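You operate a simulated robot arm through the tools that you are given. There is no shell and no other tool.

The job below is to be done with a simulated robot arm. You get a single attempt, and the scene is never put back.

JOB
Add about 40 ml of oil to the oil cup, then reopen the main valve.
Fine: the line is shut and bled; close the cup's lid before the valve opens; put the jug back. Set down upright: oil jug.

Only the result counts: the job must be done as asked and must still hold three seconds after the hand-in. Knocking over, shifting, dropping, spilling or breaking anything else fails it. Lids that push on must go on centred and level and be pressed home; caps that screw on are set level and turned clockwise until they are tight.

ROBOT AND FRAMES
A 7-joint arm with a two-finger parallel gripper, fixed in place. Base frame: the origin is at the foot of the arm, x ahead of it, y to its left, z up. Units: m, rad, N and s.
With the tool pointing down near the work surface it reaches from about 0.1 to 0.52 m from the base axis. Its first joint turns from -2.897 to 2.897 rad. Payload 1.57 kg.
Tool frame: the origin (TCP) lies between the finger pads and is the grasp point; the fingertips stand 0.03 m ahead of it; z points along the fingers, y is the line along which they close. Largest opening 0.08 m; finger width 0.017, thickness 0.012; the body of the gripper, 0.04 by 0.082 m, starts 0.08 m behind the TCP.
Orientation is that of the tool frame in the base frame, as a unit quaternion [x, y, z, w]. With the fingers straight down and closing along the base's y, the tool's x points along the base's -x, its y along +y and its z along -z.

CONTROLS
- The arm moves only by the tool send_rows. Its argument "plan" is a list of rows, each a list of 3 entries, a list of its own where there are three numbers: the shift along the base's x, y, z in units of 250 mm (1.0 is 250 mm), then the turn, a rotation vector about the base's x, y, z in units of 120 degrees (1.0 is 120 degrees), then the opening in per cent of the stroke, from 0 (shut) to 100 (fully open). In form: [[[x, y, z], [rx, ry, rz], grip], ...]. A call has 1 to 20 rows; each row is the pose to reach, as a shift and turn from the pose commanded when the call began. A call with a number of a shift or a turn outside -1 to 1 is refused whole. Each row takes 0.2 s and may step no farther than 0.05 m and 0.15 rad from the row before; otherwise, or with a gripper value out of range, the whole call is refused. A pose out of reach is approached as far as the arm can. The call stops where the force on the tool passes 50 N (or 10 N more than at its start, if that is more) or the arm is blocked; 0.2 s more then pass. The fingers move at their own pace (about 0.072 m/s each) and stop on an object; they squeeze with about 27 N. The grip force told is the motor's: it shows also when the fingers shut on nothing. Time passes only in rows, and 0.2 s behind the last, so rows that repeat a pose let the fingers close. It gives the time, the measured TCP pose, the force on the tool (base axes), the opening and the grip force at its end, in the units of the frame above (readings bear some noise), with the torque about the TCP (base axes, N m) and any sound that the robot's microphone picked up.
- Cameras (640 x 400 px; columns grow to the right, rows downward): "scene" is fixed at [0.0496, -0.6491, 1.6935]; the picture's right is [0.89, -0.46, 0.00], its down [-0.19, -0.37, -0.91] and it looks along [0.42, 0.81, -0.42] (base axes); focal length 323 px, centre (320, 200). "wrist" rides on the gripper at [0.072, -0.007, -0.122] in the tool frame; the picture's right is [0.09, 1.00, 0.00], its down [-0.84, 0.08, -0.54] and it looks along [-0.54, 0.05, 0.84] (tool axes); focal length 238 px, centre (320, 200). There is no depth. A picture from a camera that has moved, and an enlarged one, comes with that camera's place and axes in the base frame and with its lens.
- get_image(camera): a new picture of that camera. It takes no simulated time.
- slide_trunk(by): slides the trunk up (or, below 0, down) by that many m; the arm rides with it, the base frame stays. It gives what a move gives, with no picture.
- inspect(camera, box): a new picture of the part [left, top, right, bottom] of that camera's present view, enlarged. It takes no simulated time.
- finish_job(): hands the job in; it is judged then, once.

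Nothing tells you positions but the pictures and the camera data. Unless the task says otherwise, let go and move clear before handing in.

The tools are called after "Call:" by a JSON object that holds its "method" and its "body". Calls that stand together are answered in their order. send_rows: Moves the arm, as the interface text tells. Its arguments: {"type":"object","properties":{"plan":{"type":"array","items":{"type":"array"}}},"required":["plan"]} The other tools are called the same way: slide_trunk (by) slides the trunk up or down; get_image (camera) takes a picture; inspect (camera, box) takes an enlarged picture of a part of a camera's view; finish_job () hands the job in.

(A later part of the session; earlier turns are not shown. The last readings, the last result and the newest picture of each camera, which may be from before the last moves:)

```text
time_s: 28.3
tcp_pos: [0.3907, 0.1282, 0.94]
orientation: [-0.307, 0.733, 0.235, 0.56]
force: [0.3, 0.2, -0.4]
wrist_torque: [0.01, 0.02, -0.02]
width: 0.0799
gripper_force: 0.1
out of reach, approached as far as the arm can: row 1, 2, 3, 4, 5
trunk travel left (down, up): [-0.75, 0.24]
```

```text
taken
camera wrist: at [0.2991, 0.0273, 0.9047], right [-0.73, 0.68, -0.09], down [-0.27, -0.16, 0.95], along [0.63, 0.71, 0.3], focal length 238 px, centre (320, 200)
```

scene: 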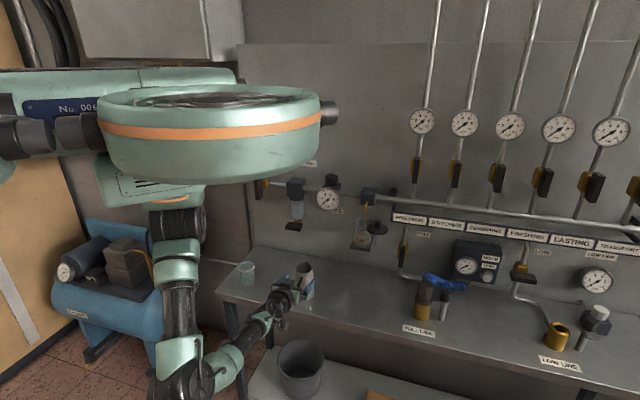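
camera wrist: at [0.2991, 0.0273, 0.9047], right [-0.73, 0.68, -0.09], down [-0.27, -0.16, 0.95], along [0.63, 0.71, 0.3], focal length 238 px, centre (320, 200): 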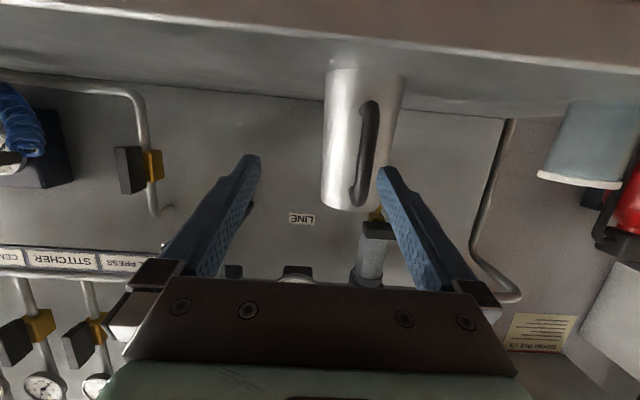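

The arm can't fold closely enough at this trunk height. I'll raise the hand, lower the trunk further, and try again.

Call:
{"method": "send_rows", "body": {"plan": [[[-0.02, 0.0, 0.16], [0, 0, 0], 100], [[-0.05, 0.0, 0.32], [0, 0, 0], 100], [[-0.08, 0.0, 0.48], [0, 0, 0], 100], [[-0.12, 0.0, 0.64], [0, 0, 0], 100], [[-0.16, 0.0, 0.8], [0, 0, 0], 100]]}}

Call:
{"method": "slide_trunk", "body": {"by": -0.2}}

Call:
{"method": "get_image", "body": {"camera": "wrist"}}

Call:
{"method": "get_image", "body": {"camera": "scene"}}

```text
time_s: 29.5
tcp_pos: [0.3549, 0.1276, 1.1387]
orientation: [-0.306, 0.734, 0.234, 0.56]
force: [0.0, 0.1, 0.3]
wrist_torque: [0.0, -0.01, -0.01]
width: 0.08
gripper_force: 0.0
out of reach, approached as far as the arm can: row 5
trunk travel left (down, up): [-0.75, 0.24]
```

```text
time_s: 31.6
tcp_pos: [0.356, 0.1282, 0.9384]
orientation: [-0.307, 0.733, 0.235, 0.56]
force: [-0.2, -0.2, 0.4]
wrist_torque: [0.02, -0.04, 0.03]
width: 0.08
gripper_force: 0.0
trunk travel left (down, up): [-0.55, 0.44]
```

```text
taken
camera wrist: at [0.2642, 0.0272, 0.901], right [-0.73, 0.68, -0.09], down [-0.27, -0.16, 0.95], along [0.63, 0.71, 0.3], focal length 238 px, centre (320, 200)
```

wrist: 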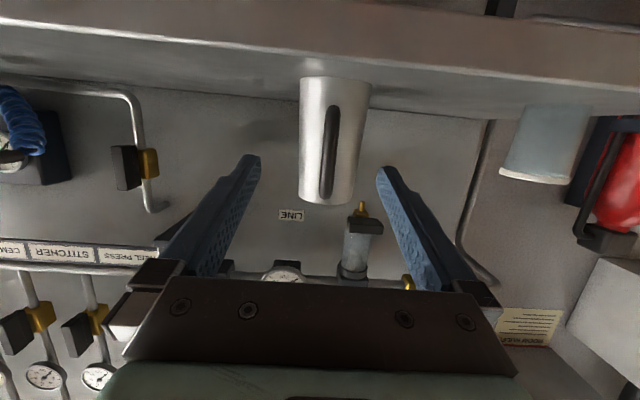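

```text
taken
```

scene: 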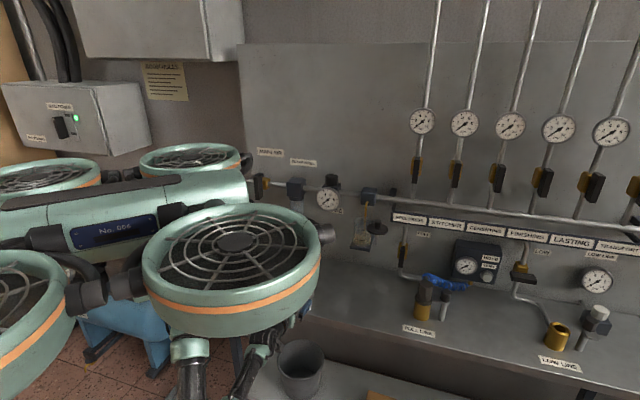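

Call:
{"method": "inspect", "body": {"camera": "wrist", "box": [240, 60, 430, 220]}}

```text
2.50 times, centred on (335, 140) of wrist
camera zoom: at [0.2642, 0.0272, 0.901], right [-0.73, 0.68, -0.09], down [-0.27, -0.16, 0.95], along [0.63, 0.71, 0.3], focal length 596 px, centre (282, 350)
```

zoom: 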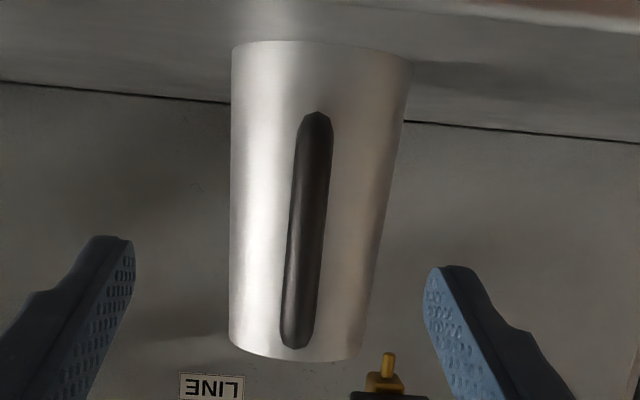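

The jug axis is at about n=0.470, u=0.146 in the wall frame, near (0.436, 0.229). It stands from z≈0.86 to 0.98, and its handle faces me. I'll centre laterally and move in partway, with the fingers on either side of the handle.

Call:
{"method": "send_rows", "body": {"plan": [[[-0.021, 0.021, -0.027], [0, 0, 0], 100], [[-0.042, 0.042, -0.054], [0, 0, 0], 100], [[0.0, 0.084, -0.054], [0, 0, 0], 100], [[0.042, 0.126, -0.054], [0, 0, 0], 100], [[0.084, 0.168, -0.054], [0, 0, 0], 100], [[0.122, 0.206, -0.054], [0, 0, 0], 100]]}}

Call:
{"method": "get_image", "body": {"camera": "wrist"}}

Call:
{"method": "inspect", "body": {"camera": "scene", "box": [230, 220, 390, 340]}}

```text
time_s: 33.0
tcp_pos: [0.3861, 0.1801, 0.9238]
orientation: [-0.305, 0.733, 0.234, 0.561]
force: [-0.4, 0.2, 0.3]
wrist_torque: [-0.01, -0.03, 0.0]
width: 0.0799
gripper_force: 0.0
trunk travel left (down, up): [-0.55, 0.44]
```

```text
taken
camera wrist: at [0.2948, 0.0789, 0.8873], right [-0.73, 0.68, -0.09], down [-0.27, -0.16, 0.95], along [0.63, 0.71, 0.3], focal length 238 px, centre (320, 200)
```

wrist: 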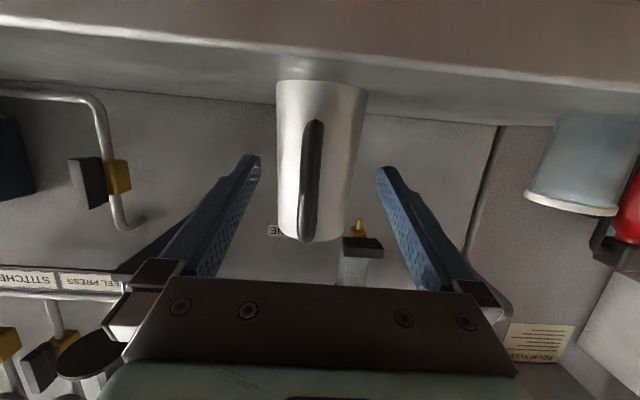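

```text
3.33 times, centred on (310, 280) of scene
camera zoom: at [0.0496, -0.6491, 1.6935], right [0.89, -0.46, 0.0], down [-0.19, -0.37, -0.91], along [0.42, 0.81, -0.42], focal length 1076 px, centre (353, -67)
```

zoom: 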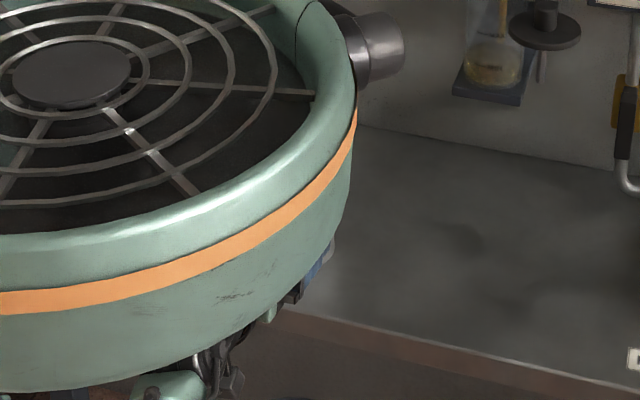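

Call:
{"method": "inspect", "body": {"camera": "wrist", "box": [230, 60, 420, 260]}}

```text
2.00 times, centred on (325, 160) of wrist
camera zoom: at [0.2948, 0.0789, 0.8873], right [-0.73, 0.68, -0.09], down [-0.27, -0.16, 0.95], along [0.63, 0.71, 0.3], focal length 477 px, centre (310, 280)
```

zoom: 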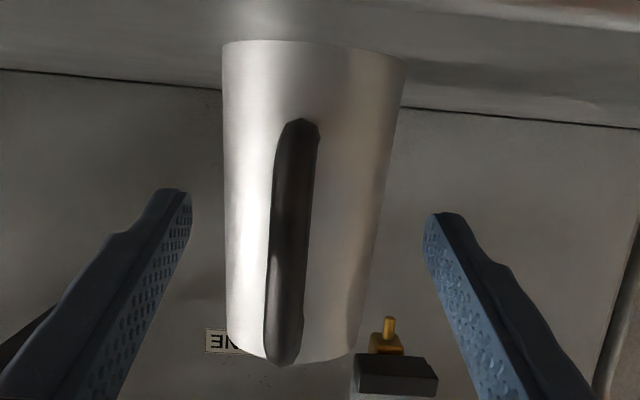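

The fingers line up with the jug to within about 2 mm. I'll move forward so the pads flank the body.

Call:
{"method": "send_rows", "body": {"plan": [[[0.03, 0.025, 0.0], [0, 0, 0], 100], [[0.065, 0.057, 0.0], [0, 0, 0], 100], [[0.1, 0.091, 0.0], [0, 0, 0], 100], [[0.14, 0.13, 0.0], [0, 0, 0], 100], [[0.175, 0.164, 0.0], [0, 0, 0], 100]]}}

Call:
{"method": "get_image", "body": {"camera": "wrist"}}

```text
time_s: 34.2
tcp_pos: [0.4312, 0.2216, 0.9256]
orientation: [-0.306, 0.733, 0.235, 0.56]
force: [0.8, -1.7, -0.2]
wrist_torque: [0.0, 0.0, 0.02]
width: 0.0798
gripper_force: 0.1
trunk travel left (down, up): [-0.55, 0.44]
```

```text
taken
camera wrist: at [0.3389, 0.12, 0.8871], right [-0.73, 0.68, -0.09], down [-0.27, -0.16, 0.95], along [0.63, 0.71, 0.3], focal length 238 px, centre (320, 200)
```

wrist: 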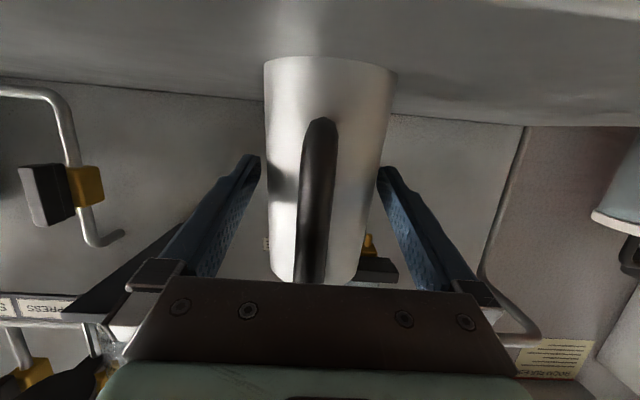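

Call:
{"method": "send_rows", "body": {"plan": [[[-0.005, 0.005, 0.0], [0, 0, 0], 100], [[-0.005, 0.005, 0.0], [0, 0, 0], 60], [[-0.005, 0.005, 0.0], [0, 0, 0], 0], [[-0.005, 0.005, 0.0], [0, 0, 0], 0]]}}

Call:
{"method": "get_image", "body": {"camera": "wrist"}}

```text
time_s: 35.2
tcp_pos: [0.4283, 0.2221, 0.9233]
orientation: [-0.306, 0.733, 0.234, 0.56]
force: [1.5, -0.1, 0.7]
wrist_torque: [-0.04, -0.09, -0.01]
width: 0.0659
gripper_force: 27.2
trunk travel left (down, up): [-0.55, 0.44]
```

```text
taken
camera wrist: at [0.3378, 0.1208, 0.8873], right [-0.73, 0.68, -0.09], down [-0.27, -0.16, 0.95], along [0.63, 0.71, 0.3], focal length 238 px, centre (320, 200)
```

wrist: 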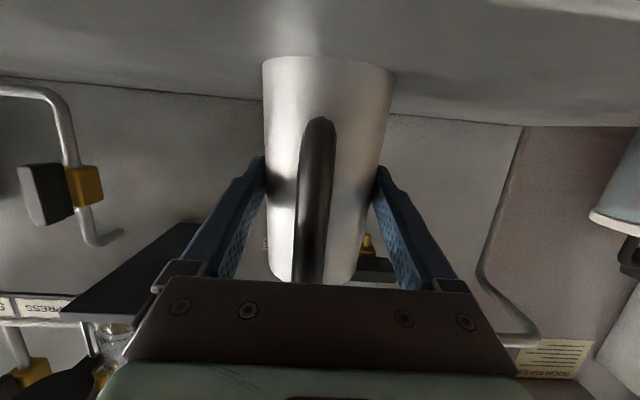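

The jug is gripped at 66 mm wide. I'll note this pose, TCP (0.428, 0.222, 0.923), for putting it back, then lift gently and read the weight.

Call:
{"method": "send_rows", "body": {"plan": [[[0, 0, 0.02], [0, 0, 0], 0], [[0, 0, 0.08], [0, 0, 0], 0], [[0, 0, 0.16], [0, 0, 0], 0], [[0, 0, 0.24], [0, 0, 0], 0], [[0, 0, 0.24], [0, 0, 0], 0], [[0, 0, 0.24], [0, 0, 0], 0]]}}

Call:
{"method": "get_image", "body": {"camera": "wrist"}}

```text
time_s: 36.6
tcp_pos: [0.4294, 0.2211, 0.985]
orientation: [-0.307, 0.733, 0.235, 0.56]
force: [0.0, -0.2, -2.4]
wrist_torque: [-0.01, 0.02, 0.0]
width: 0.0607
gripper_force: 26.9
trunk travel left (down, up): [-0.55, 0.44]
```

```text
taken
camera wrist: at [0.3383, 0.1208, 0.9475], right [-0.73, 0.68, -0.09], down [-0.27, -0.16, 0.95], along [0.63, 0.71, 0.3], focal length 238 px, centre (320, 200)
```

wrist: 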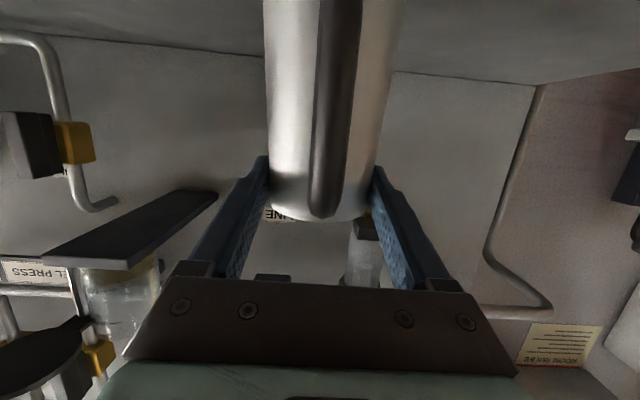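

The jug slipped down through the fingers towards its rim: the width fell to 60.7 mm, and it is only about 18 mm off the bench. I'll set it straight back down before it can drop.

Call:
{"method": "send_rows", "body": {"plan": [[[0, 0, -0.03], [0, 0, 0], 0], [[0, 0, -0.06], [0, 0, 0], 0]]}}

Call:
{"method": "get_image", "body": {"camera": "wrist"}}

```text
time_s: 37.2
tcp_pos: [0.4297, 0.2214, 0.9703]
orientation: [-0.307, 0.733, 0.236, 0.56]
force: [0.3, -0.1, -3.2]
wrist_torque: [0.01, 0.02, -0.03]
width: 0.0609
gripper_force: 27.5
trunk travel left (down, up): [-0.55, 0.44]
```

```text
taken
camera wrist: at [0.3378, 0.1208, 0.9325], right [-0.73, 0.68, -0.09], down [-0.27, -0.16, 0.95], along [0.63, 0.71, 0.3], focal length 238 px, centre (320, 200)
```

wrist: 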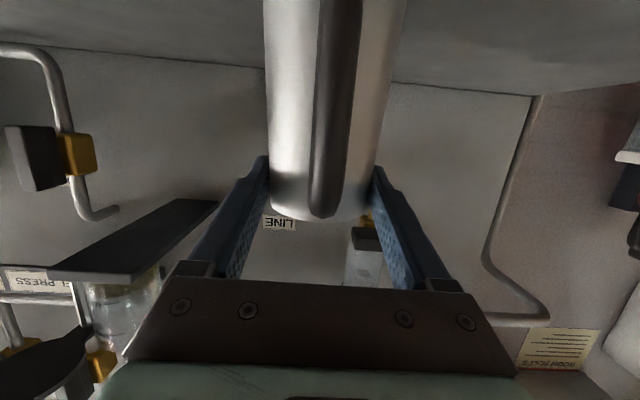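

The jug now hangs from its rim and weighs about 2.8 N, roughly 3 mm above the bench. I'll lower it the last few millimetres to contact.

Call:
{"method": "send_rows", "body": {"plan": [[[0, 0, -0.008], [0, 0, 0], 0], [[0, 0, -0.012], [0, 0, 0], 0]]}}

```text
time_s: 37.9
tcp_pos: [0.4299, 0.222, 0.9679]
orientation: [-0.307, 0.732, 0.237, 0.561]
force: [-0.2, 0.0, 1.5]
wrist_torque: [0.12, 0.12, -0.03]
width: 0.0608
gripper_force: 27.0
trunk travel left (down, up): [-0.55, 0.44]
```

The jug is back on the bench (contact force +1.5 N). The metal body is too slippery, so I'll release it, back up, and take it by its dark handle bar instead.

Call:
{"method": "send_rows", "body": {"plan": [[[0, 0, 0.0], [0, 0, 0], 40], [[0, 0, 0.0], [0, 0, 0], 100], [[0, 0, 0.0], [0, 0, 0], 100], [[0, 0, 0.0], [0, 0, 0], 100]]}}

Call:
{"method": "get_image", "body": {"camera": "wrist"}}

```text
time_s: 38.9
tcp_pos: [0.4285, 0.2227, 0.9663]
orientation: [-0.306, 0.733, 0.235, 0.56]
force: [-0.8, 0.2, 0.4]
wrist_torque: [-0.02, 0.0, 0.03]
width: 0.0801
gripper_force: 0.1
trunk travel left (down, up): [-0.55, 0.44]
```

```text
taken
camera wrist: at [0.3377, 0.1208, 0.9296], right [-0.73, 0.68, -0.09], down [-0.27, -0.16, 0.95], along [0.63, 0.71, 0.3], focal length 238 px, centre (320, 200)
```

wrist: 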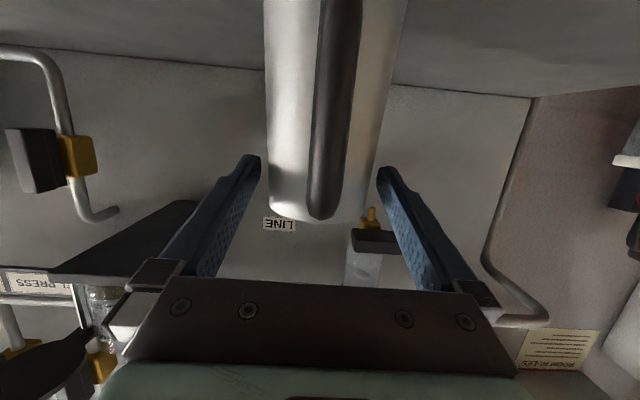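

Call:
{"method": "send_rows", "body": {"plan": [[[-0.042, -0.042, 0.0], [0, 0, 0], 100], [[-0.084, -0.084, 0.0], [0, 0, 0], 100], [[-0.126, -0.126, 0.0], [0, 0, 0], 100], [[-0.17, -0.17, 0.0], [0, 0, 0], 100]]}}

Call:
{"method": "get_image", "body": {"camera": "wrist"}}

```text
time_s: 39.9
tcp_pos: [0.3856, 0.1792, 0.967]
orientation: [-0.306, 0.733, 0.235, 0.56]
force: [0.0, -0.6, 0.3]
wrist_torque: [-0.02, 0.01, 0.0]
width: 0.0797
gripper_force: 0.1
trunk travel left (down, up): [-0.55, 0.44]
```

```text
taken
camera wrist: at [0.2952, 0.0779, 0.9291], right [-0.73, 0.68, -0.09], down [-0.27, -0.16, 0.95], along [0.63, 0.71, 0.3], focal length 238 px, centre (320, 200)
```

wrist: 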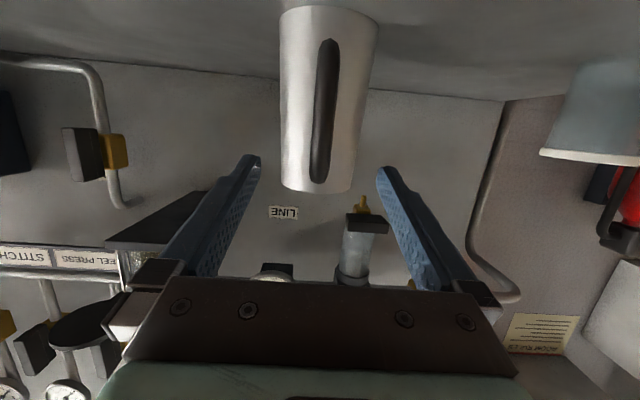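

Call:
{"method": "send_rows", "body": {"plan": [[[0.003, -0.003, -0.06], [0, 0, 0], 100], [[0.003, -0.003, -0.12], [0, 0, 0], 100], [[0.003, -0.003, -0.18], [0, 0, 0], 100]]}}

Call:
{"method": "get_image", "body": {"camera": "wrist"}}

```text
time_s: 40.6
tcp_pos: [0.3873, 0.1798, 0.9222]
orientation: [-0.308, 0.732, 0.237, 0.559]
force: [0.1, 0.9, -0.1]
wrist_torque: [-0.04, -0.02, -0.01]
width: 0.0801
gripper_force: 0.1
trunk travel left (down, up): [-0.55, 0.44]
```

```text
taken
camera wrist: at [0.2951, 0.0783, 0.8843], right [-0.73, 0.68, -0.09], down [-0.27, -0.16, 0.95], along [0.63, 0.71, 0.3], focal length 238 px, centre (320, 200)
```

wrist: 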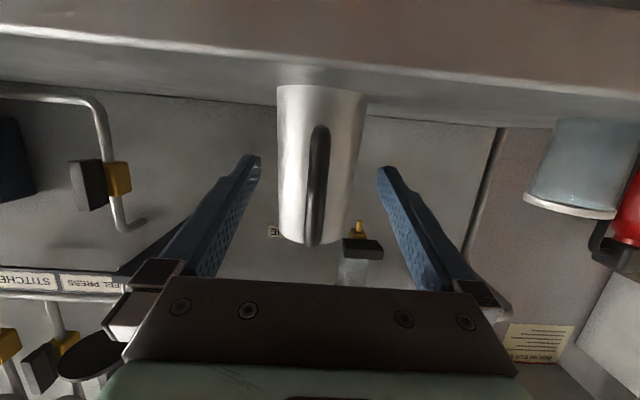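

Call:
{"method": "send_rows", "body": {"plan": [[[0, 0, 0], [0, 0, 0], 50], [[0, 0, 0], [0, 0, 0], 30], [[0, 0, 0], [0, 0, 0], 30]]}}

Call:
{"method": "get_image", "body": {"camera": "wrist"}}

```text
time_s: 41.5
tcp_pos: [0.3871, 0.1791, 0.9226]
orientation: [-0.306, 0.733, 0.234, 0.56]
force: [0.6, 0.2, -1.0]
wrist_torque: [0.01, 0.02, -0.01]
width: 0.024
gripper_force: 0.0
trunk travel left (down, up): [-0.55, 0.44]
```

```text
taken
camera wrist: at [0.2953, 0.0781, 0.8843], right [-0.73, 0.68, -0.09], down [-0.27, -0.16, 0.95], along [0.63, 0.71, 0.3], focal length 238 px, centre (320, 200)
```

wrist: 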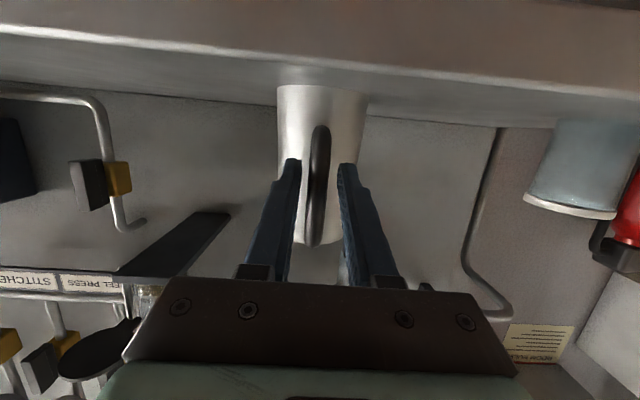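

Call:
{"method": "inspect", "body": {"camera": "wrist", "box": [240, 80, 400, 290]}}

```text
1.90 times, centred on (320, 185) of wrist
camera zoom: at [0.2953, 0.0781, 0.8843], right [-0.73, 0.68, -0.09], down [-0.27, -0.16, 0.95], along [0.63, 0.71, 0.3], focal length 454 px, centre (320, 229)
```

zoom: 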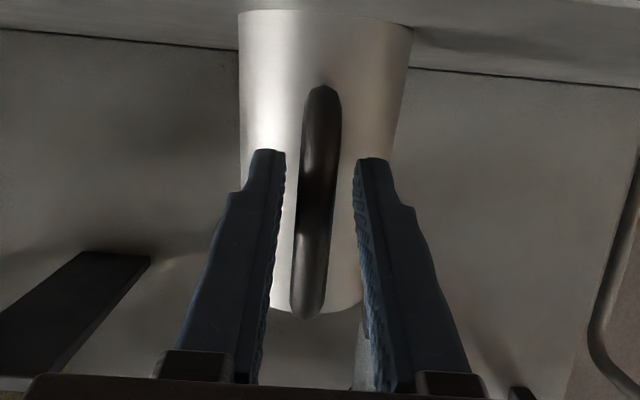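

Call:
{"method": "send_rows", "body": {"plan": [[[0, 0, 0], [0, 0, 0], 0], [[0, 0, 0], [0, 0, 0], 0], [[0, 0, 0], [0, 0, 0], 0]]}}

Call:
{"method": "get_image", "body": {"camera": "wrist"}}

```text
time_s: 42.2
tcp_pos: [0.3867, 0.1784, 0.9221]
orientation: [-0.306, 0.733, 0.235, 0.56]
force: [1.2, -0.1, 0.1]
wrist_torque: [0.04, -0.04, 0.0]
width: 0.0115
gripper_force: 27.5
trunk travel left (down, up): [-0.55, 0.44]
```

```text
taken
camera wrist: at [0.2953, 0.0781, 0.8844], right [-0.73, 0.68, -0.09], down [-0.27, -0.16, 0.95], along [0.63, 0.71, 0.3], focal length 238 px, centre (320, 200)
```

wrist: 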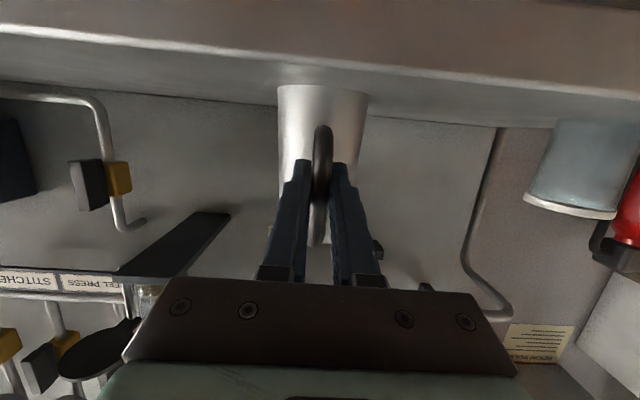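

The handle is gripped at 11.5 mm. I'll lift a cautious 6 mm and check that the jug follows without turning in the grip.

Call:
{"method": "send_rows", "body": {"plan": [[[0, 0, 0.008], [0, 0, 0], 0], [[0, 0, 0.016], [0, 0, 0], 0], [[0, 0, 0.024], [0, 0, 0], 0], [[0, 0, 0.024], [0, 0, 0], 0]]}}

Call:
{"method": "get_image", "body": {"camera": "wrist"}}

```text
time_s: 43.2
tcp_pos: [0.3877, 0.1782, 0.9272]
orientation: [-0.306, 0.733, 0.235, 0.56]
force: [-0.1, 0.4, -2.0]
wrist_torque: [-0.13, 0.13, -0.02]
width: 0.0114
gripper_force: 26.5
trunk travel left (down, up): [-0.55, 0.44]
```

```text
taken
camera wrist: at [0.2955, 0.0779, 0.8904], right [-0.73, 0.68, -0.09], down [-0.27, -0.16, 0.95], along [0.63, 0.71, 0.3], focal length 238 px, centre (320, 200)
```

wrist: 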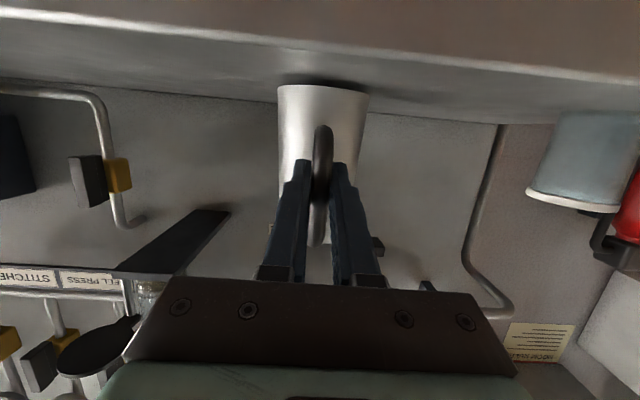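

It lifts cleanly: about 0.18 N·m of torque, as expected, and no slip visible. I'll lift further and check again for creep.

Call:
{"method": "send_rows", "body": {"plan": [[[0, 0, 0.04], [0, 0, 0], 0], [[0, 0, 0.08], [0, 0, 0], 0], [[0, 0, 0.12], [0, 0, 0], 0], [[0, 0, 0.16], [0, 0, 0], 0], [[0, 0, 0.2], [0, 0, 0], 0], [[0, 0, 0.2], [0, 0, 0], 0]]}}

Call:
{"method": "get_image", "body": {"camera": "wrist"}}

```text
time_s: 44.6
tcp_pos: [0.391, 0.1789, 0.9756]
orientation: [-0.307, 0.733, 0.236, 0.56]
force: [-0.2, 0.3, -2.4]
wrist_torque: [-0.17, 0.09, 0.0]
width: 0.0115
gripper_force: 26.9
out of reach, approached as far as the arm can: row 5, 6
trunk travel left (down, up): [-0.55, 0.44]
```

```text
taken
camera wrist: at [0.3003, 0.0781, 0.937], right [-0.73, 0.68, -0.09], down [-0.27, -0.16, 0.95], along [0.63, 0.71, 0.3], focal length 238 px, centre (320, 200)
```

wrist: 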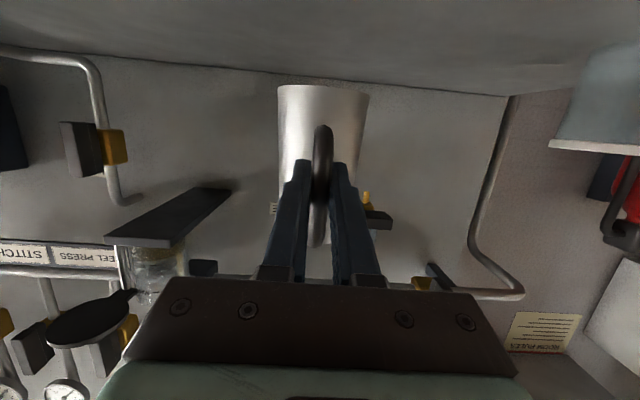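

The jug is secure and hasn't moved in the grip. Next I'll raise the trunk 0.3 m to bring it to cup height, clear of everything on the wall.

Call:
{"method": "slide_trunk", "body": {"by": 0.3}}

Call:
{"method": "get_image", "body": {"camera": "wrist"}}

Call:
{"method": "get_image", "body": {"camera": "scene"}}

```text
time_s: 47.6
tcp_pos: [0.3923, 0.1798, 1.2737]
orientation: [-0.306, 0.733, 0.235, 0.56]
force: [0.0, 0.3, -3.0]
wrist_torque: [-0.12, 0.12, -0.03]
width: 0.0112
gripper_force: 27.1
trunk travel left (down, up): [-0.85, 0.14]
```

```text
taken
camera wrist: at [0.3004, 0.078, 1.2368], right [-0.73, 0.68, -0.09], down [-0.27, -0.16, 0.95], along [0.63, 0.71, 0.3], focal length 238 px, centre (320, 200)
```

wrist: 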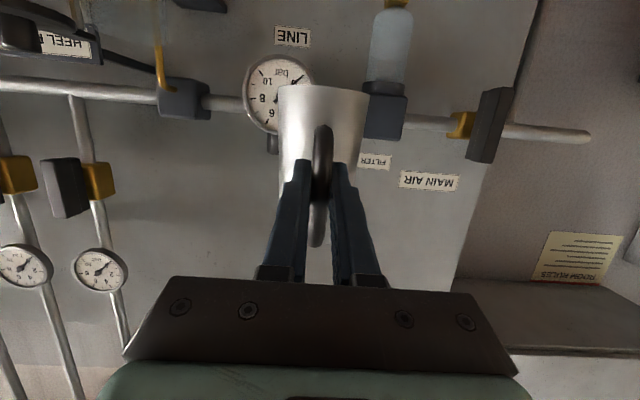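

```text
taken
```

scene: 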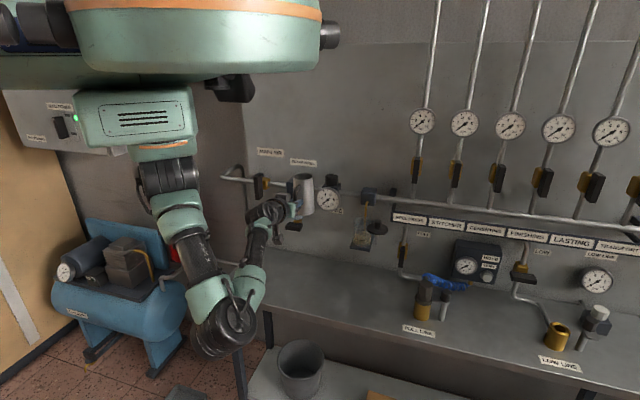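

Call:
{"method": "inspect", "body": {"camera": "scene", "box": [235, 160, 345, 260]}}

```text
4.00 times, centred on (290, 210) of scene
camera zoom: at [0.0496, -0.6491, 1.6935], right [0.89, -0.46, 0.0], down [-0.19, -0.37, -0.91], along [0.42, 0.81, -0.42], focal length 1291 px, centre (440, 160)
```

zoom: 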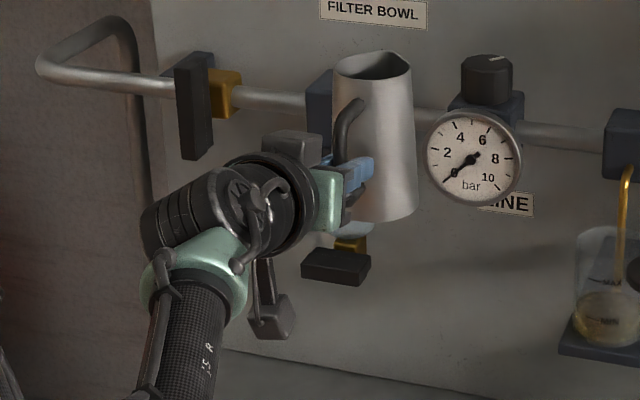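

The jug hangs level as predicted, with the spout facing the wall. I'll move it right to a standby position above and in front of the cup, yawing 25° so the scene camera can still see the cup's level marks.

Call:
{"method": "send_rows", "body": {"plan": [[[0.06, -0.05, 0.024], [0, 0, -0.0297], 0], [[0.123, -0.103, 0.048], [0, 0, -0.0595], 0], [[0.185, -0.154, 0.072], [0, 0, -0.0893], 0], [[0.246, -0.205, 0.096], [0, 0, -0.119], 0], [[0.308, -0.256, 0.12], [0, 0, -0.1488], 0], [[0.37, -0.308, 0.145], [0, 0, -0.1786], 0], [[0.431, -0.359, 0.145], [0, 0, -0.2083], 0], [[0.431, -0.359, 0.145], [0, 0, -0.2083], 0]]}}

Call:
{"method": "get_image", "body": {"camera": "wrist"}}

Call:
{"method": "get_image", "body": {"camera": "scene"}}

Call:
{"method": "inspect", "body": {"camera": "scene", "box": [310, 150, 410, 255]}}

```text
time_s: 49.5
tcp_pos: [0.4998, 0.0883, 1.31]
orientation: [-0.14, 0.782, 0.107, 0.598]
force: [0.0, 1.0, -1.7]
wrist_torque: [-0.05, 0.18, 0.01]
width: 0.0114
gripper_force: 27.0
trunk travel left (down, up): [-0.85, 0.14]
```

```text
taken
camera wrist: at [0.3736, 0.0363, 1.2731], right [-0.37, 0.93, -0.09], down [-0.31, -0.03, 0.95], along [0.88, 0.38, 0.3], focal length 238 px, centre (320, 200)
```

wrist: 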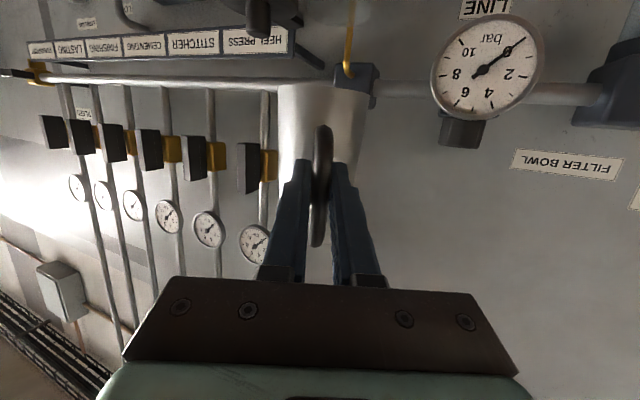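

```text
taken
```

scene: 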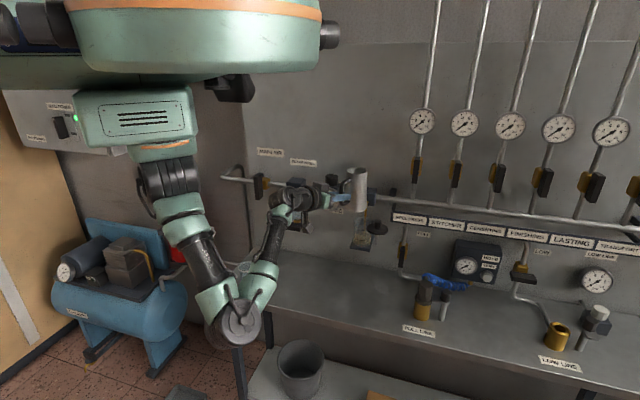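

```text
3.81 times, centred on (360, 202) of scene
camera zoom: at [0.0496, -0.6491, 1.6935], right [0.89, -0.46, 0.0], down [-0.19, -0.37, -0.91], along [0.42, 0.81, -0.42], focal length 1229 px, centre (168, 190)
```

zoom: 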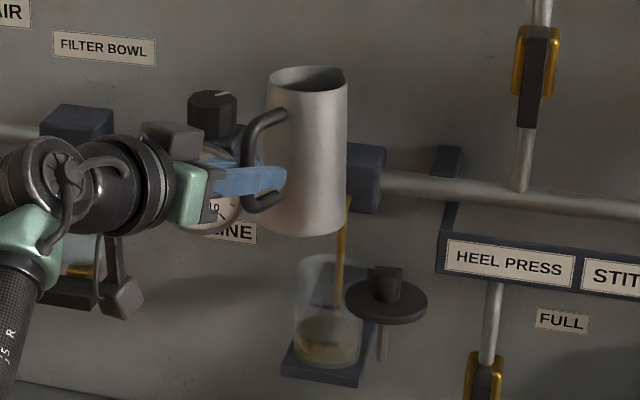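

The jug is upright over the cup and the cup's level marks are in view. I'll tilt forward to 45° while bringing the spout down over the cup mouth, then look.

Call:
{"method": "send_rows", "body": {"plan": [[[-0.018, -0.004, -0.021], [-0.0217, 0.0586, 0], 0], [[-0.03, -0.006, -0.039], [-0.0434, 0.1173, 0], 0], [[-0.034, -0.003, -0.055], [-0.0651, 0.1759, 0], 0], [[-0.029, 0.002, -0.071], [-0.0868, 0.2345, 0], 0], [[-0.016, 0.01, -0.087], [-0.1084, 0.2931, 0], 0], [[0.004, 0.021, -0.104], [-0.1301, 0.3518, 0], 0], [[0.004, 0.021, -0.104], [-0.1301, 0.3518, 0], 0]]}}

Call:
{"method": "inspect", "body": {"camera": "scene", "box": [310, 150, 410, 255]}}

Call:
{"method": "get_image", "body": {"camera": "wrist"}}

```text
time_s: 51.0
tcp_pos: [0.5001, 0.0936, 1.2856]
orientation: [-0.17, 0.951, 0.047, 0.253]
force: [-0.3, 0.4, -2.8]
wrist_torque: [-0.04, 0.05, -0.02]
width: 0.0114
gripper_force: 27.2
trunk travel left (down, up): [-0.85, 0.14]
```

```text
3.81 times, centred on (360, 202) of scene
camera zoom: at [0.0496, -0.6491, 1.6935], right [0.89, -0.46, 0.0], down [-0.19, -0.37, -0.91], along [0.42, 0.81, -0.42], focal length 1229 px, centre (168, 190)
```

zoom: 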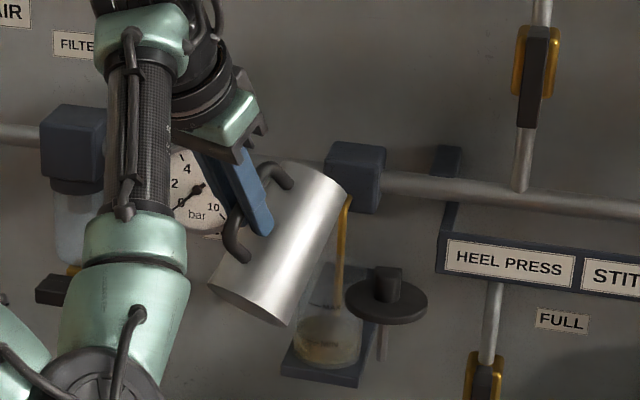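

```text
taken
camera wrist: at [0.3868, 0.0455, 1.3551], right [-0.42, 0.91, -0.04], down [0.4, 0.23, 0.89], along [0.81, 0.36, -0.46], focal length 238 px, centre (320, 200)
```

wrist: 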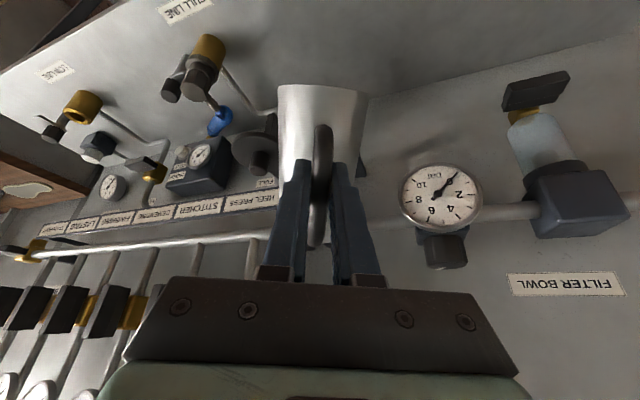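

The jug is tilted 45° and steady, and nothing has poured yet. I'll continue to 60°, lowering the spout to about 2–3 cm above the rim.

Call:
{"method": "send_rows", "body": {"plan": [[[0.028, 0.0136, -0.02], [-0.0217, 0.0586, 0], 0], [[0.0636, 0.03, -0.044], [-0.0434, 0.1173, 0], 0], [[0.0636, 0.03, -0.044], [-0.0434, 0.1173, 0], 0]]}}

Call:
{"method": "inspect", "body": {"camera": "scene", "box": [310, 150, 410, 255]}}

Call:
{"method": "get_image", "body": {"camera": "wrist"}}

```text
time_s: 51.9
tcp_pos: [0.516, 0.102, 1.2743]
orientation: [-0.174, 0.976, 0.024, 0.127]
force: [0.1, 0.0, -1.6]
wrist_torque: [-0.03, 0.05, 0.01]
width: 0.0111
gripper_force: 26.9
trunk travel left (down, up): [-0.85, 0.14]
```

```text
3.81 times, centred on (360, 202) of scene
camera zoom: at [0.0496, -0.6491, 1.6935], right [0.89, -0.46, 0.0], down [-0.19, -0.37, -0.91], along [0.42, 0.81, -0.42], focal length 1229 px, centre (168, 190)
```

zoom: 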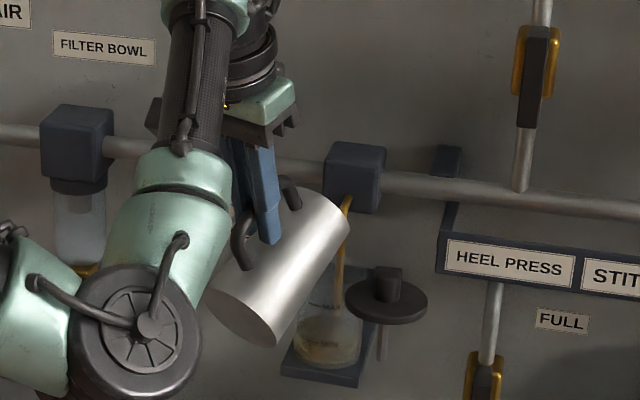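

```text
taken
camera wrist: at [0.4239, 0.061, 1.3738], right [-0.43, 0.9, -0.02], down [0.6, 0.3, 0.74], along [0.67, 0.3, -0.67], focal length 238 px, centre (320, 200)
```

wrist: 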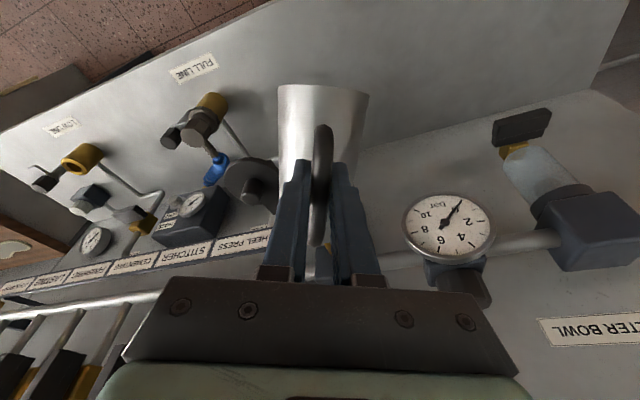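

Call:
{"method": "send_rows", "body": {"plan": [[[0.036, 0.014, 0.033], [-0.0217, 0.0586, 0], 0], [[0.064, 0.024, 0.066], [-0.0361, 0.0977, 0], 0]]}}

Call:
{"method": "inspect", "body": {"camera": "scene", "box": [310, 150, 410, 255]}}

Call:
{"method": "inspect", "body": {"camera": "scene", "box": [348, 205, 388, 245]}}

```text
time_s: 52.5
tcp_pos: [0.5325, 0.109, 1.2901]
orientation: [-0.175, 0.984, 0.005, 0.019]
force: [-1.2, -0.2, -2.1]
wrist_torque: [-0.03, 0.0, 0.02]
width: 0.0114
gripper_force: 26.6
trunk travel left (down, up): [-0.85, 0.14]
```

```text
3.81 times, centred on (360, 202) of scene
camera zoom: at [0.0496, -0.6491, 1.6935], right [0.89, -0.46, 0.0], down [-0.19, -0.37, -0.91], along [0.42, 0.81, -0.42], focal length 1229 px, centre (168, 190)
```

zoom: 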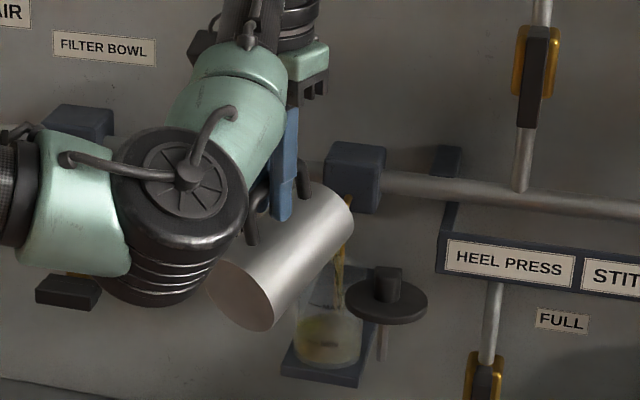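

```text
10.00 times, centred on (368, 225) of scene
camera zoom: at [0.0496, -0.6491, 1.6935], right [0.89, -0.46, 0.0], down [-0.19, -0.37, -0.91], along [0.42, 0.81, -0.42], focal length 3227 px, centre (-160, -50)
```

zoom: 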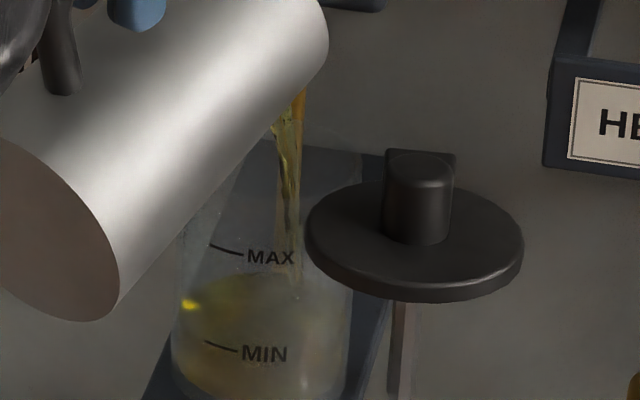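

Oil is flowing from the spout into the cup at 72.5°. I'll hold this tilt briefly and read the level.

Call:
{"method": "send_rows", "body": {"plan": [[[0, 0, 0], [0, 0, 0], 0]]}}

Call:
{"method": "inspect", "body": {"camera": "scene", "box": [348, 205, 388, 245]}}

```text
time_s: 52.9
tcp_pos: [0.5322, 0.1077, 1.2892]
orientation: [-0.175, 0.984, 0.005, 0.02]
force: [0.6, 0.2, -3.8]
wrist_torque: [0.03, 0.01, 0.0]
width: 0.0112
gripper_force: 27.5
trunk travel left (down, up): [-0.85, 0.14]
```

```text
10.00 times, centred on (368, 225) of scene
camera zoom: at [0.0496, -0.6491, 1.6935], right [0.89, -0.46, 0.0], down [-0.19, -0.37, -0.91], along [0.42, 0.81, -0.42], focal length 3227 px, centre (-160, -50)
```

zoom: 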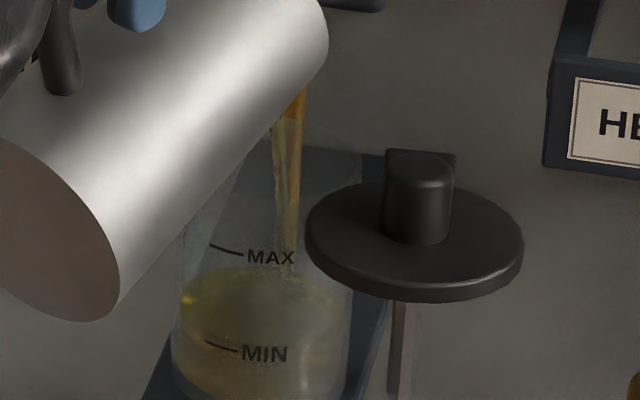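

Call:
{"method": "inspect", "body": {"camera": "scene", "box": [360, 222, 386, 246]}}

Call:
{"method": "inspect", "body": {"camera": "scene", "box": [362, 205, 382, 225]}}

```text
16.00 times, centred on (373, 234) of scene
camera zoom: at [0.0496, -0.6491, 1.6935], right [0.89, -0.46, 0.0], down [-0.19, -0.37, -0.91], along [0.42, 0.81, -0.42], focal length 5164 px, centre (-528, -344)
```

zoom: 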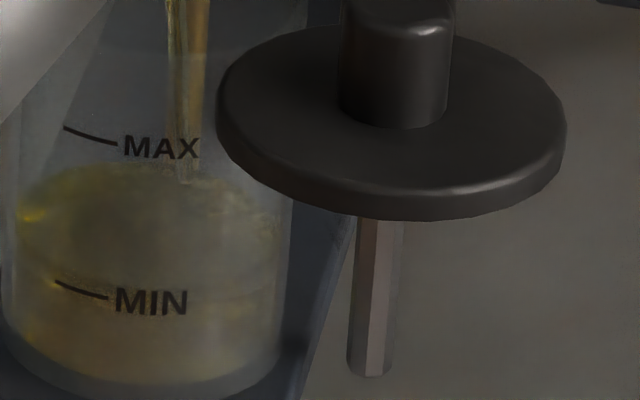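

```text
16.00 times, centred on (372, 215) of scene
camera zoom: at [0.0496, -0.6491, 1.6935], right [0.89, -0.46, 0.0], down [-0.19, -0.37, -0.91], along [0.42, 0.81, -0.42], focal length 5164 px, centre (-512, -40)
```

zoom: 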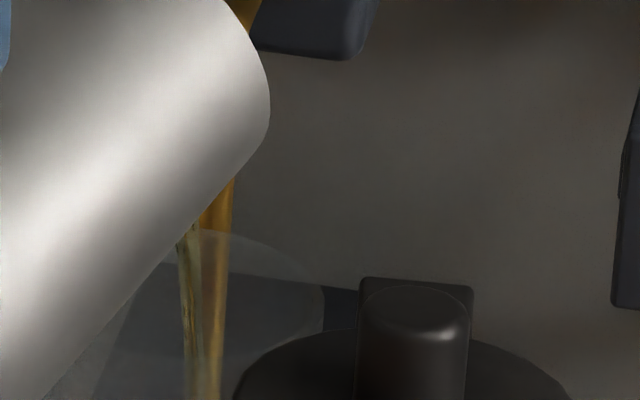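

The stream lands inside the cup, just left of the feed tube, and the level is rising slowly. I'll keep holding and check step by step.

Call:
{"method": "send_rows", "body": {"plan": [[[0, 0, 0], [0, 0, 0], 0]]}}

Call:
{"method": "inspect", "body": {"camera": "scene", "box": [360, 222, 386, 246]}}

Call:
{"method": "inspect", "body": {"camera": "scene", "box": [350, 205, 390, 245]}}

```text
time_s: 53.2
tcp_pos: [0.5321, 0.1077, 1.29]
orientation: [-0.176, 0.984, 0.005, 0.019]
force: [0.9, 0.9, -2.1]
wrist_torque: [0.01, 0.0, 0.0]
width: 0.0112
gripper_force: 27.0
trunk travel left (down, up): [-0.85, 0.14]
```

```text
16.00 times, centred on (373, 234) of scene
camera zoom: at [0.0496, -0.6491, 1.6935], right [0.89, -0.46, 0.0], down [-0.19, -0.37, -0.91], along [0.42, 0.81, -0.42], focal length 5164 px, centre (-528, -344)
```

zoom: 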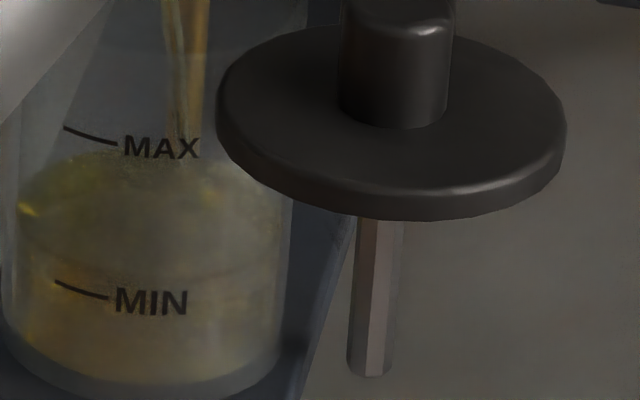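

```text
10.00 times, centred on (370, 225) of scene
camera zoom: at [0.0496, -0.6491, 1.6935], right [0.89, -0.46, 0.0], down [-0.19, -0.37, -0.91], along [0.42, 0.81, -0.42], focal length 3227 px, centre (-180, -50)
```

zoom: 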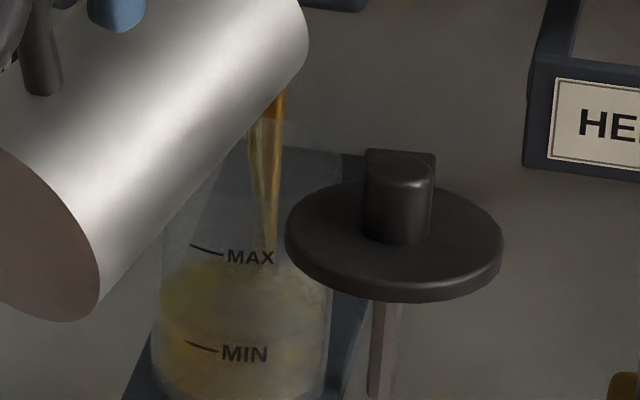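

Call:
{"method": "send_rows", "body": {"plan": [[[0, 0, 0], [0, 0, 0], 0], [[0, 0, 0], [0, 0, 0], 0]]}}

Call:
{"method": "inspect", "body": {"camera": "scene", "box": [356, 222, 382, 246]}}

Call:
{"method": "inspect", "body": {"camera": "scene", "box": [362, 205, 382, 225]}}

```text
time_s: 53.9
tcp_pos: [0.5334, 0.1076, 1.2896]
orientation: [-0.175, 0.984, 0.006, 0.019]
force: [0.9, 0.1, -1.7]
wrist_torque: [-0.03, 0.02, 0.0]
width: 0.0113
gripper_force: 27.1
trunk travel left (down, up): [-0.85, 0.14]
```

```text
16.00 times, centred on (369, 234) of scene
camera zoom: at [0.0496, -0.6491, 1.6935], right [0.89, -0.46, 0.0], down [-0.19, -0.37, -0.91], along [0.42, 0.81, -0.42], focal length 5164 px, centre (-464, -344)
```

zoom: 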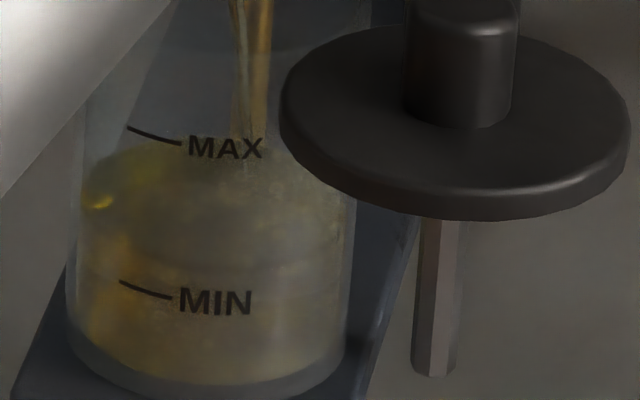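

```text
16.00 times, centred on (372, 215) of scene
camera zoom: at [0.0496, -0.6491, 1.6935], right [0.89, -0.46, 0.0], down [-0.19, -0.37, -0.91], along [0.42, 0.81, -0.42], focal length 5164 px, centre (-512, -40)
```

zoom: 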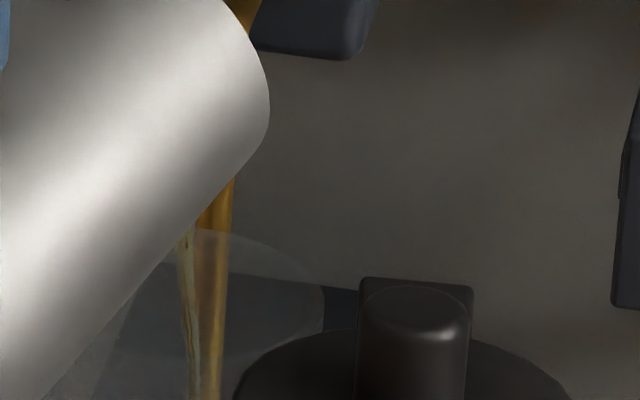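

About 22–24 ml is in so far, rising around 6 ml/s and slowing. I'll hold for another second.

Call:
{"method": "send_rows", "body": {"plan": [[[0, 0, 0], [0, 0, 0], 0], [[0, 0, 0], [0, 0, 0], 0], [[0, 0, 0], [0, 0, 0], 0], [[0, 0, 0], [0, 0, 0], 0]]}}

Call:
{"method": "inspect", "body": {"camera": "scene", "box": [356, 222, 382, 246]}}

Call:
{"method": "inspect", "body": {"camera": "scene", "box": [362, 205, 382, 225]}}

```text
time_s: 54.9
tcp_pos: [0.5321, 0.1077, 1.2901]
orientation: [-0.175, 0.984, 0.006, 0.019]
force: [-0.3, 1.0, -2.6]
wrist_torque: [0.01, 0.04, -0.04]
width: 0.0112
gripper_force: 26.8
trunk travel left (down, up): [-0.85, 0.14]
```

```text
16.00 times, centred on (369, 234) of scene
camera zoom: at [0.0496, -0.6491, 1.6935], right [0.89, -0.46, 0.0], down [-0.19, -0.37, -0.91], along [0.42, 0.81, -0.42], focal length 5164 px, centre (-464, -344)
```

zoom: 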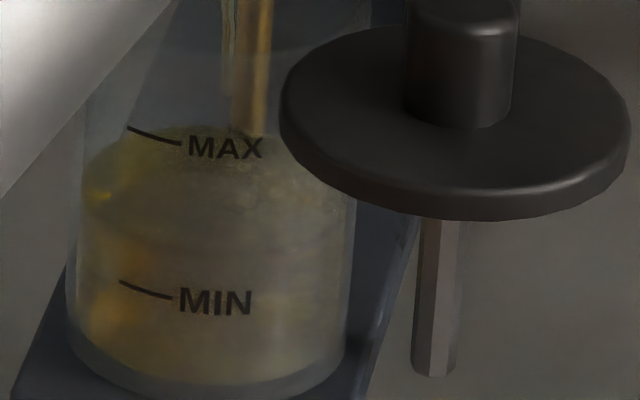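

```text
16.00 times, centred on (372, 215) of scene
camera zoom: at [0.0496, -0.6491, 1.6935], right [0.89, -0.46, 0.0], down [-0.19, -0.37, -0.91], along [0.42, 0.81, -0.42], focal length 5164 px, centre (-512, -40)
```

zoom: 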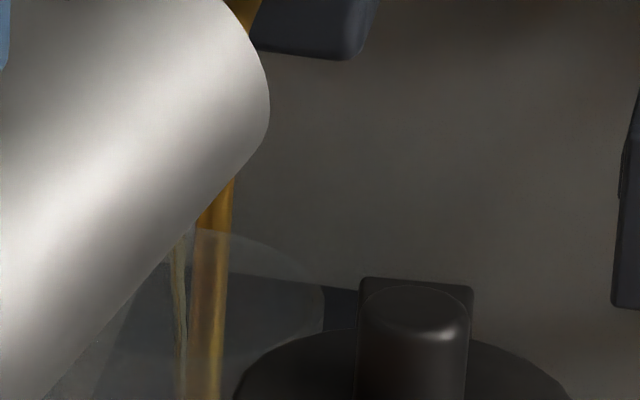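

It's about 30 ml by eye now, and the stream is thinning. I'll tip the jug back to stop the flow so the surface settles and I can measure it properly.

Call:
{"method": "send_rows", "body": {"plan": [[[-0.026, -0.01, -0.034], [0.0145, -0.0391, 0], 0], [[-0.053, -0.02, -0.068], [0.0289, -0.0782, 0], 0], [[-0.053, -0.02, -0.068], [0.0289, -0.0782, 0], 0], [[-0.053, -0.02, -0.068], [0.0289, -0.0782, 0], 0], [[-0.053, -0.02, -0.068], [0.0289, -0.0782, 0], 0]]}}

Call:
{"method": "inspect", "body": {"camera": "scene", "box": [356, 222, 382, 246]}}

Call:
{"method": "inspect", "body": {"camera": "scene", "box": [348, 205, 388, 245]}}

```text
time_s: 56.0
tcp_pos: [0.5196, 0.103, 1.2733]
orientation: [-0.174, 0.979, 0.02, 0.106]
force: [0.0, 0.3, -2.6]
wrist_torque: [0.0, 0.04, -0.03]
width: 0.0115
gripper_force: 27.0
trunk travel left (down, up): [-0.85, 0.14]
```

```text
16.00 times, centred on (369, 234) of scene
camera zoom: at [0.0496, -0.6491, 1.6935], right [0.89, -0.46, 0.0], down [-0.19, -0.37, -0.91], along [0.42, 0.81, -0.42], focal length 5164 px, centre (-464, -344)
```

zoom: 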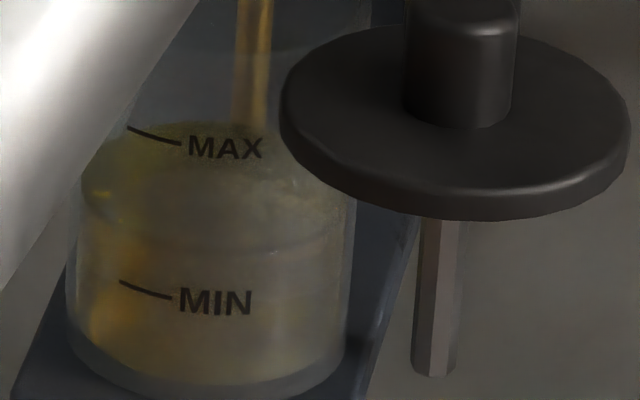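

```text
10.00 times, centred on (368, 225) of scene
camera zoom: at [0.0496, -0.6491, 1.6935], right [0.89, -0.46, 0.0], down [-0.19, -0.37, -0.91], along [0.42, 0.81, -0.42], focal length 3227 px, centre (-160, -50)
```

zoom: 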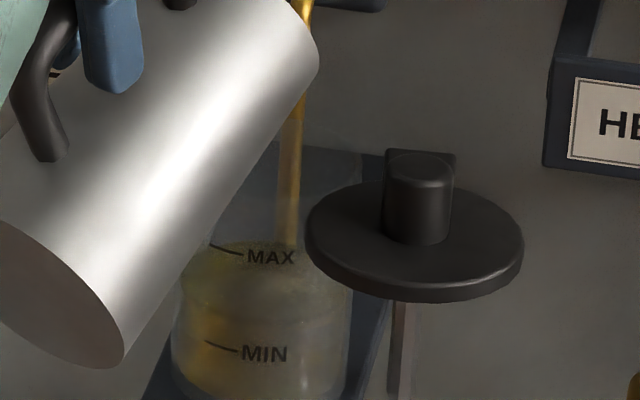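

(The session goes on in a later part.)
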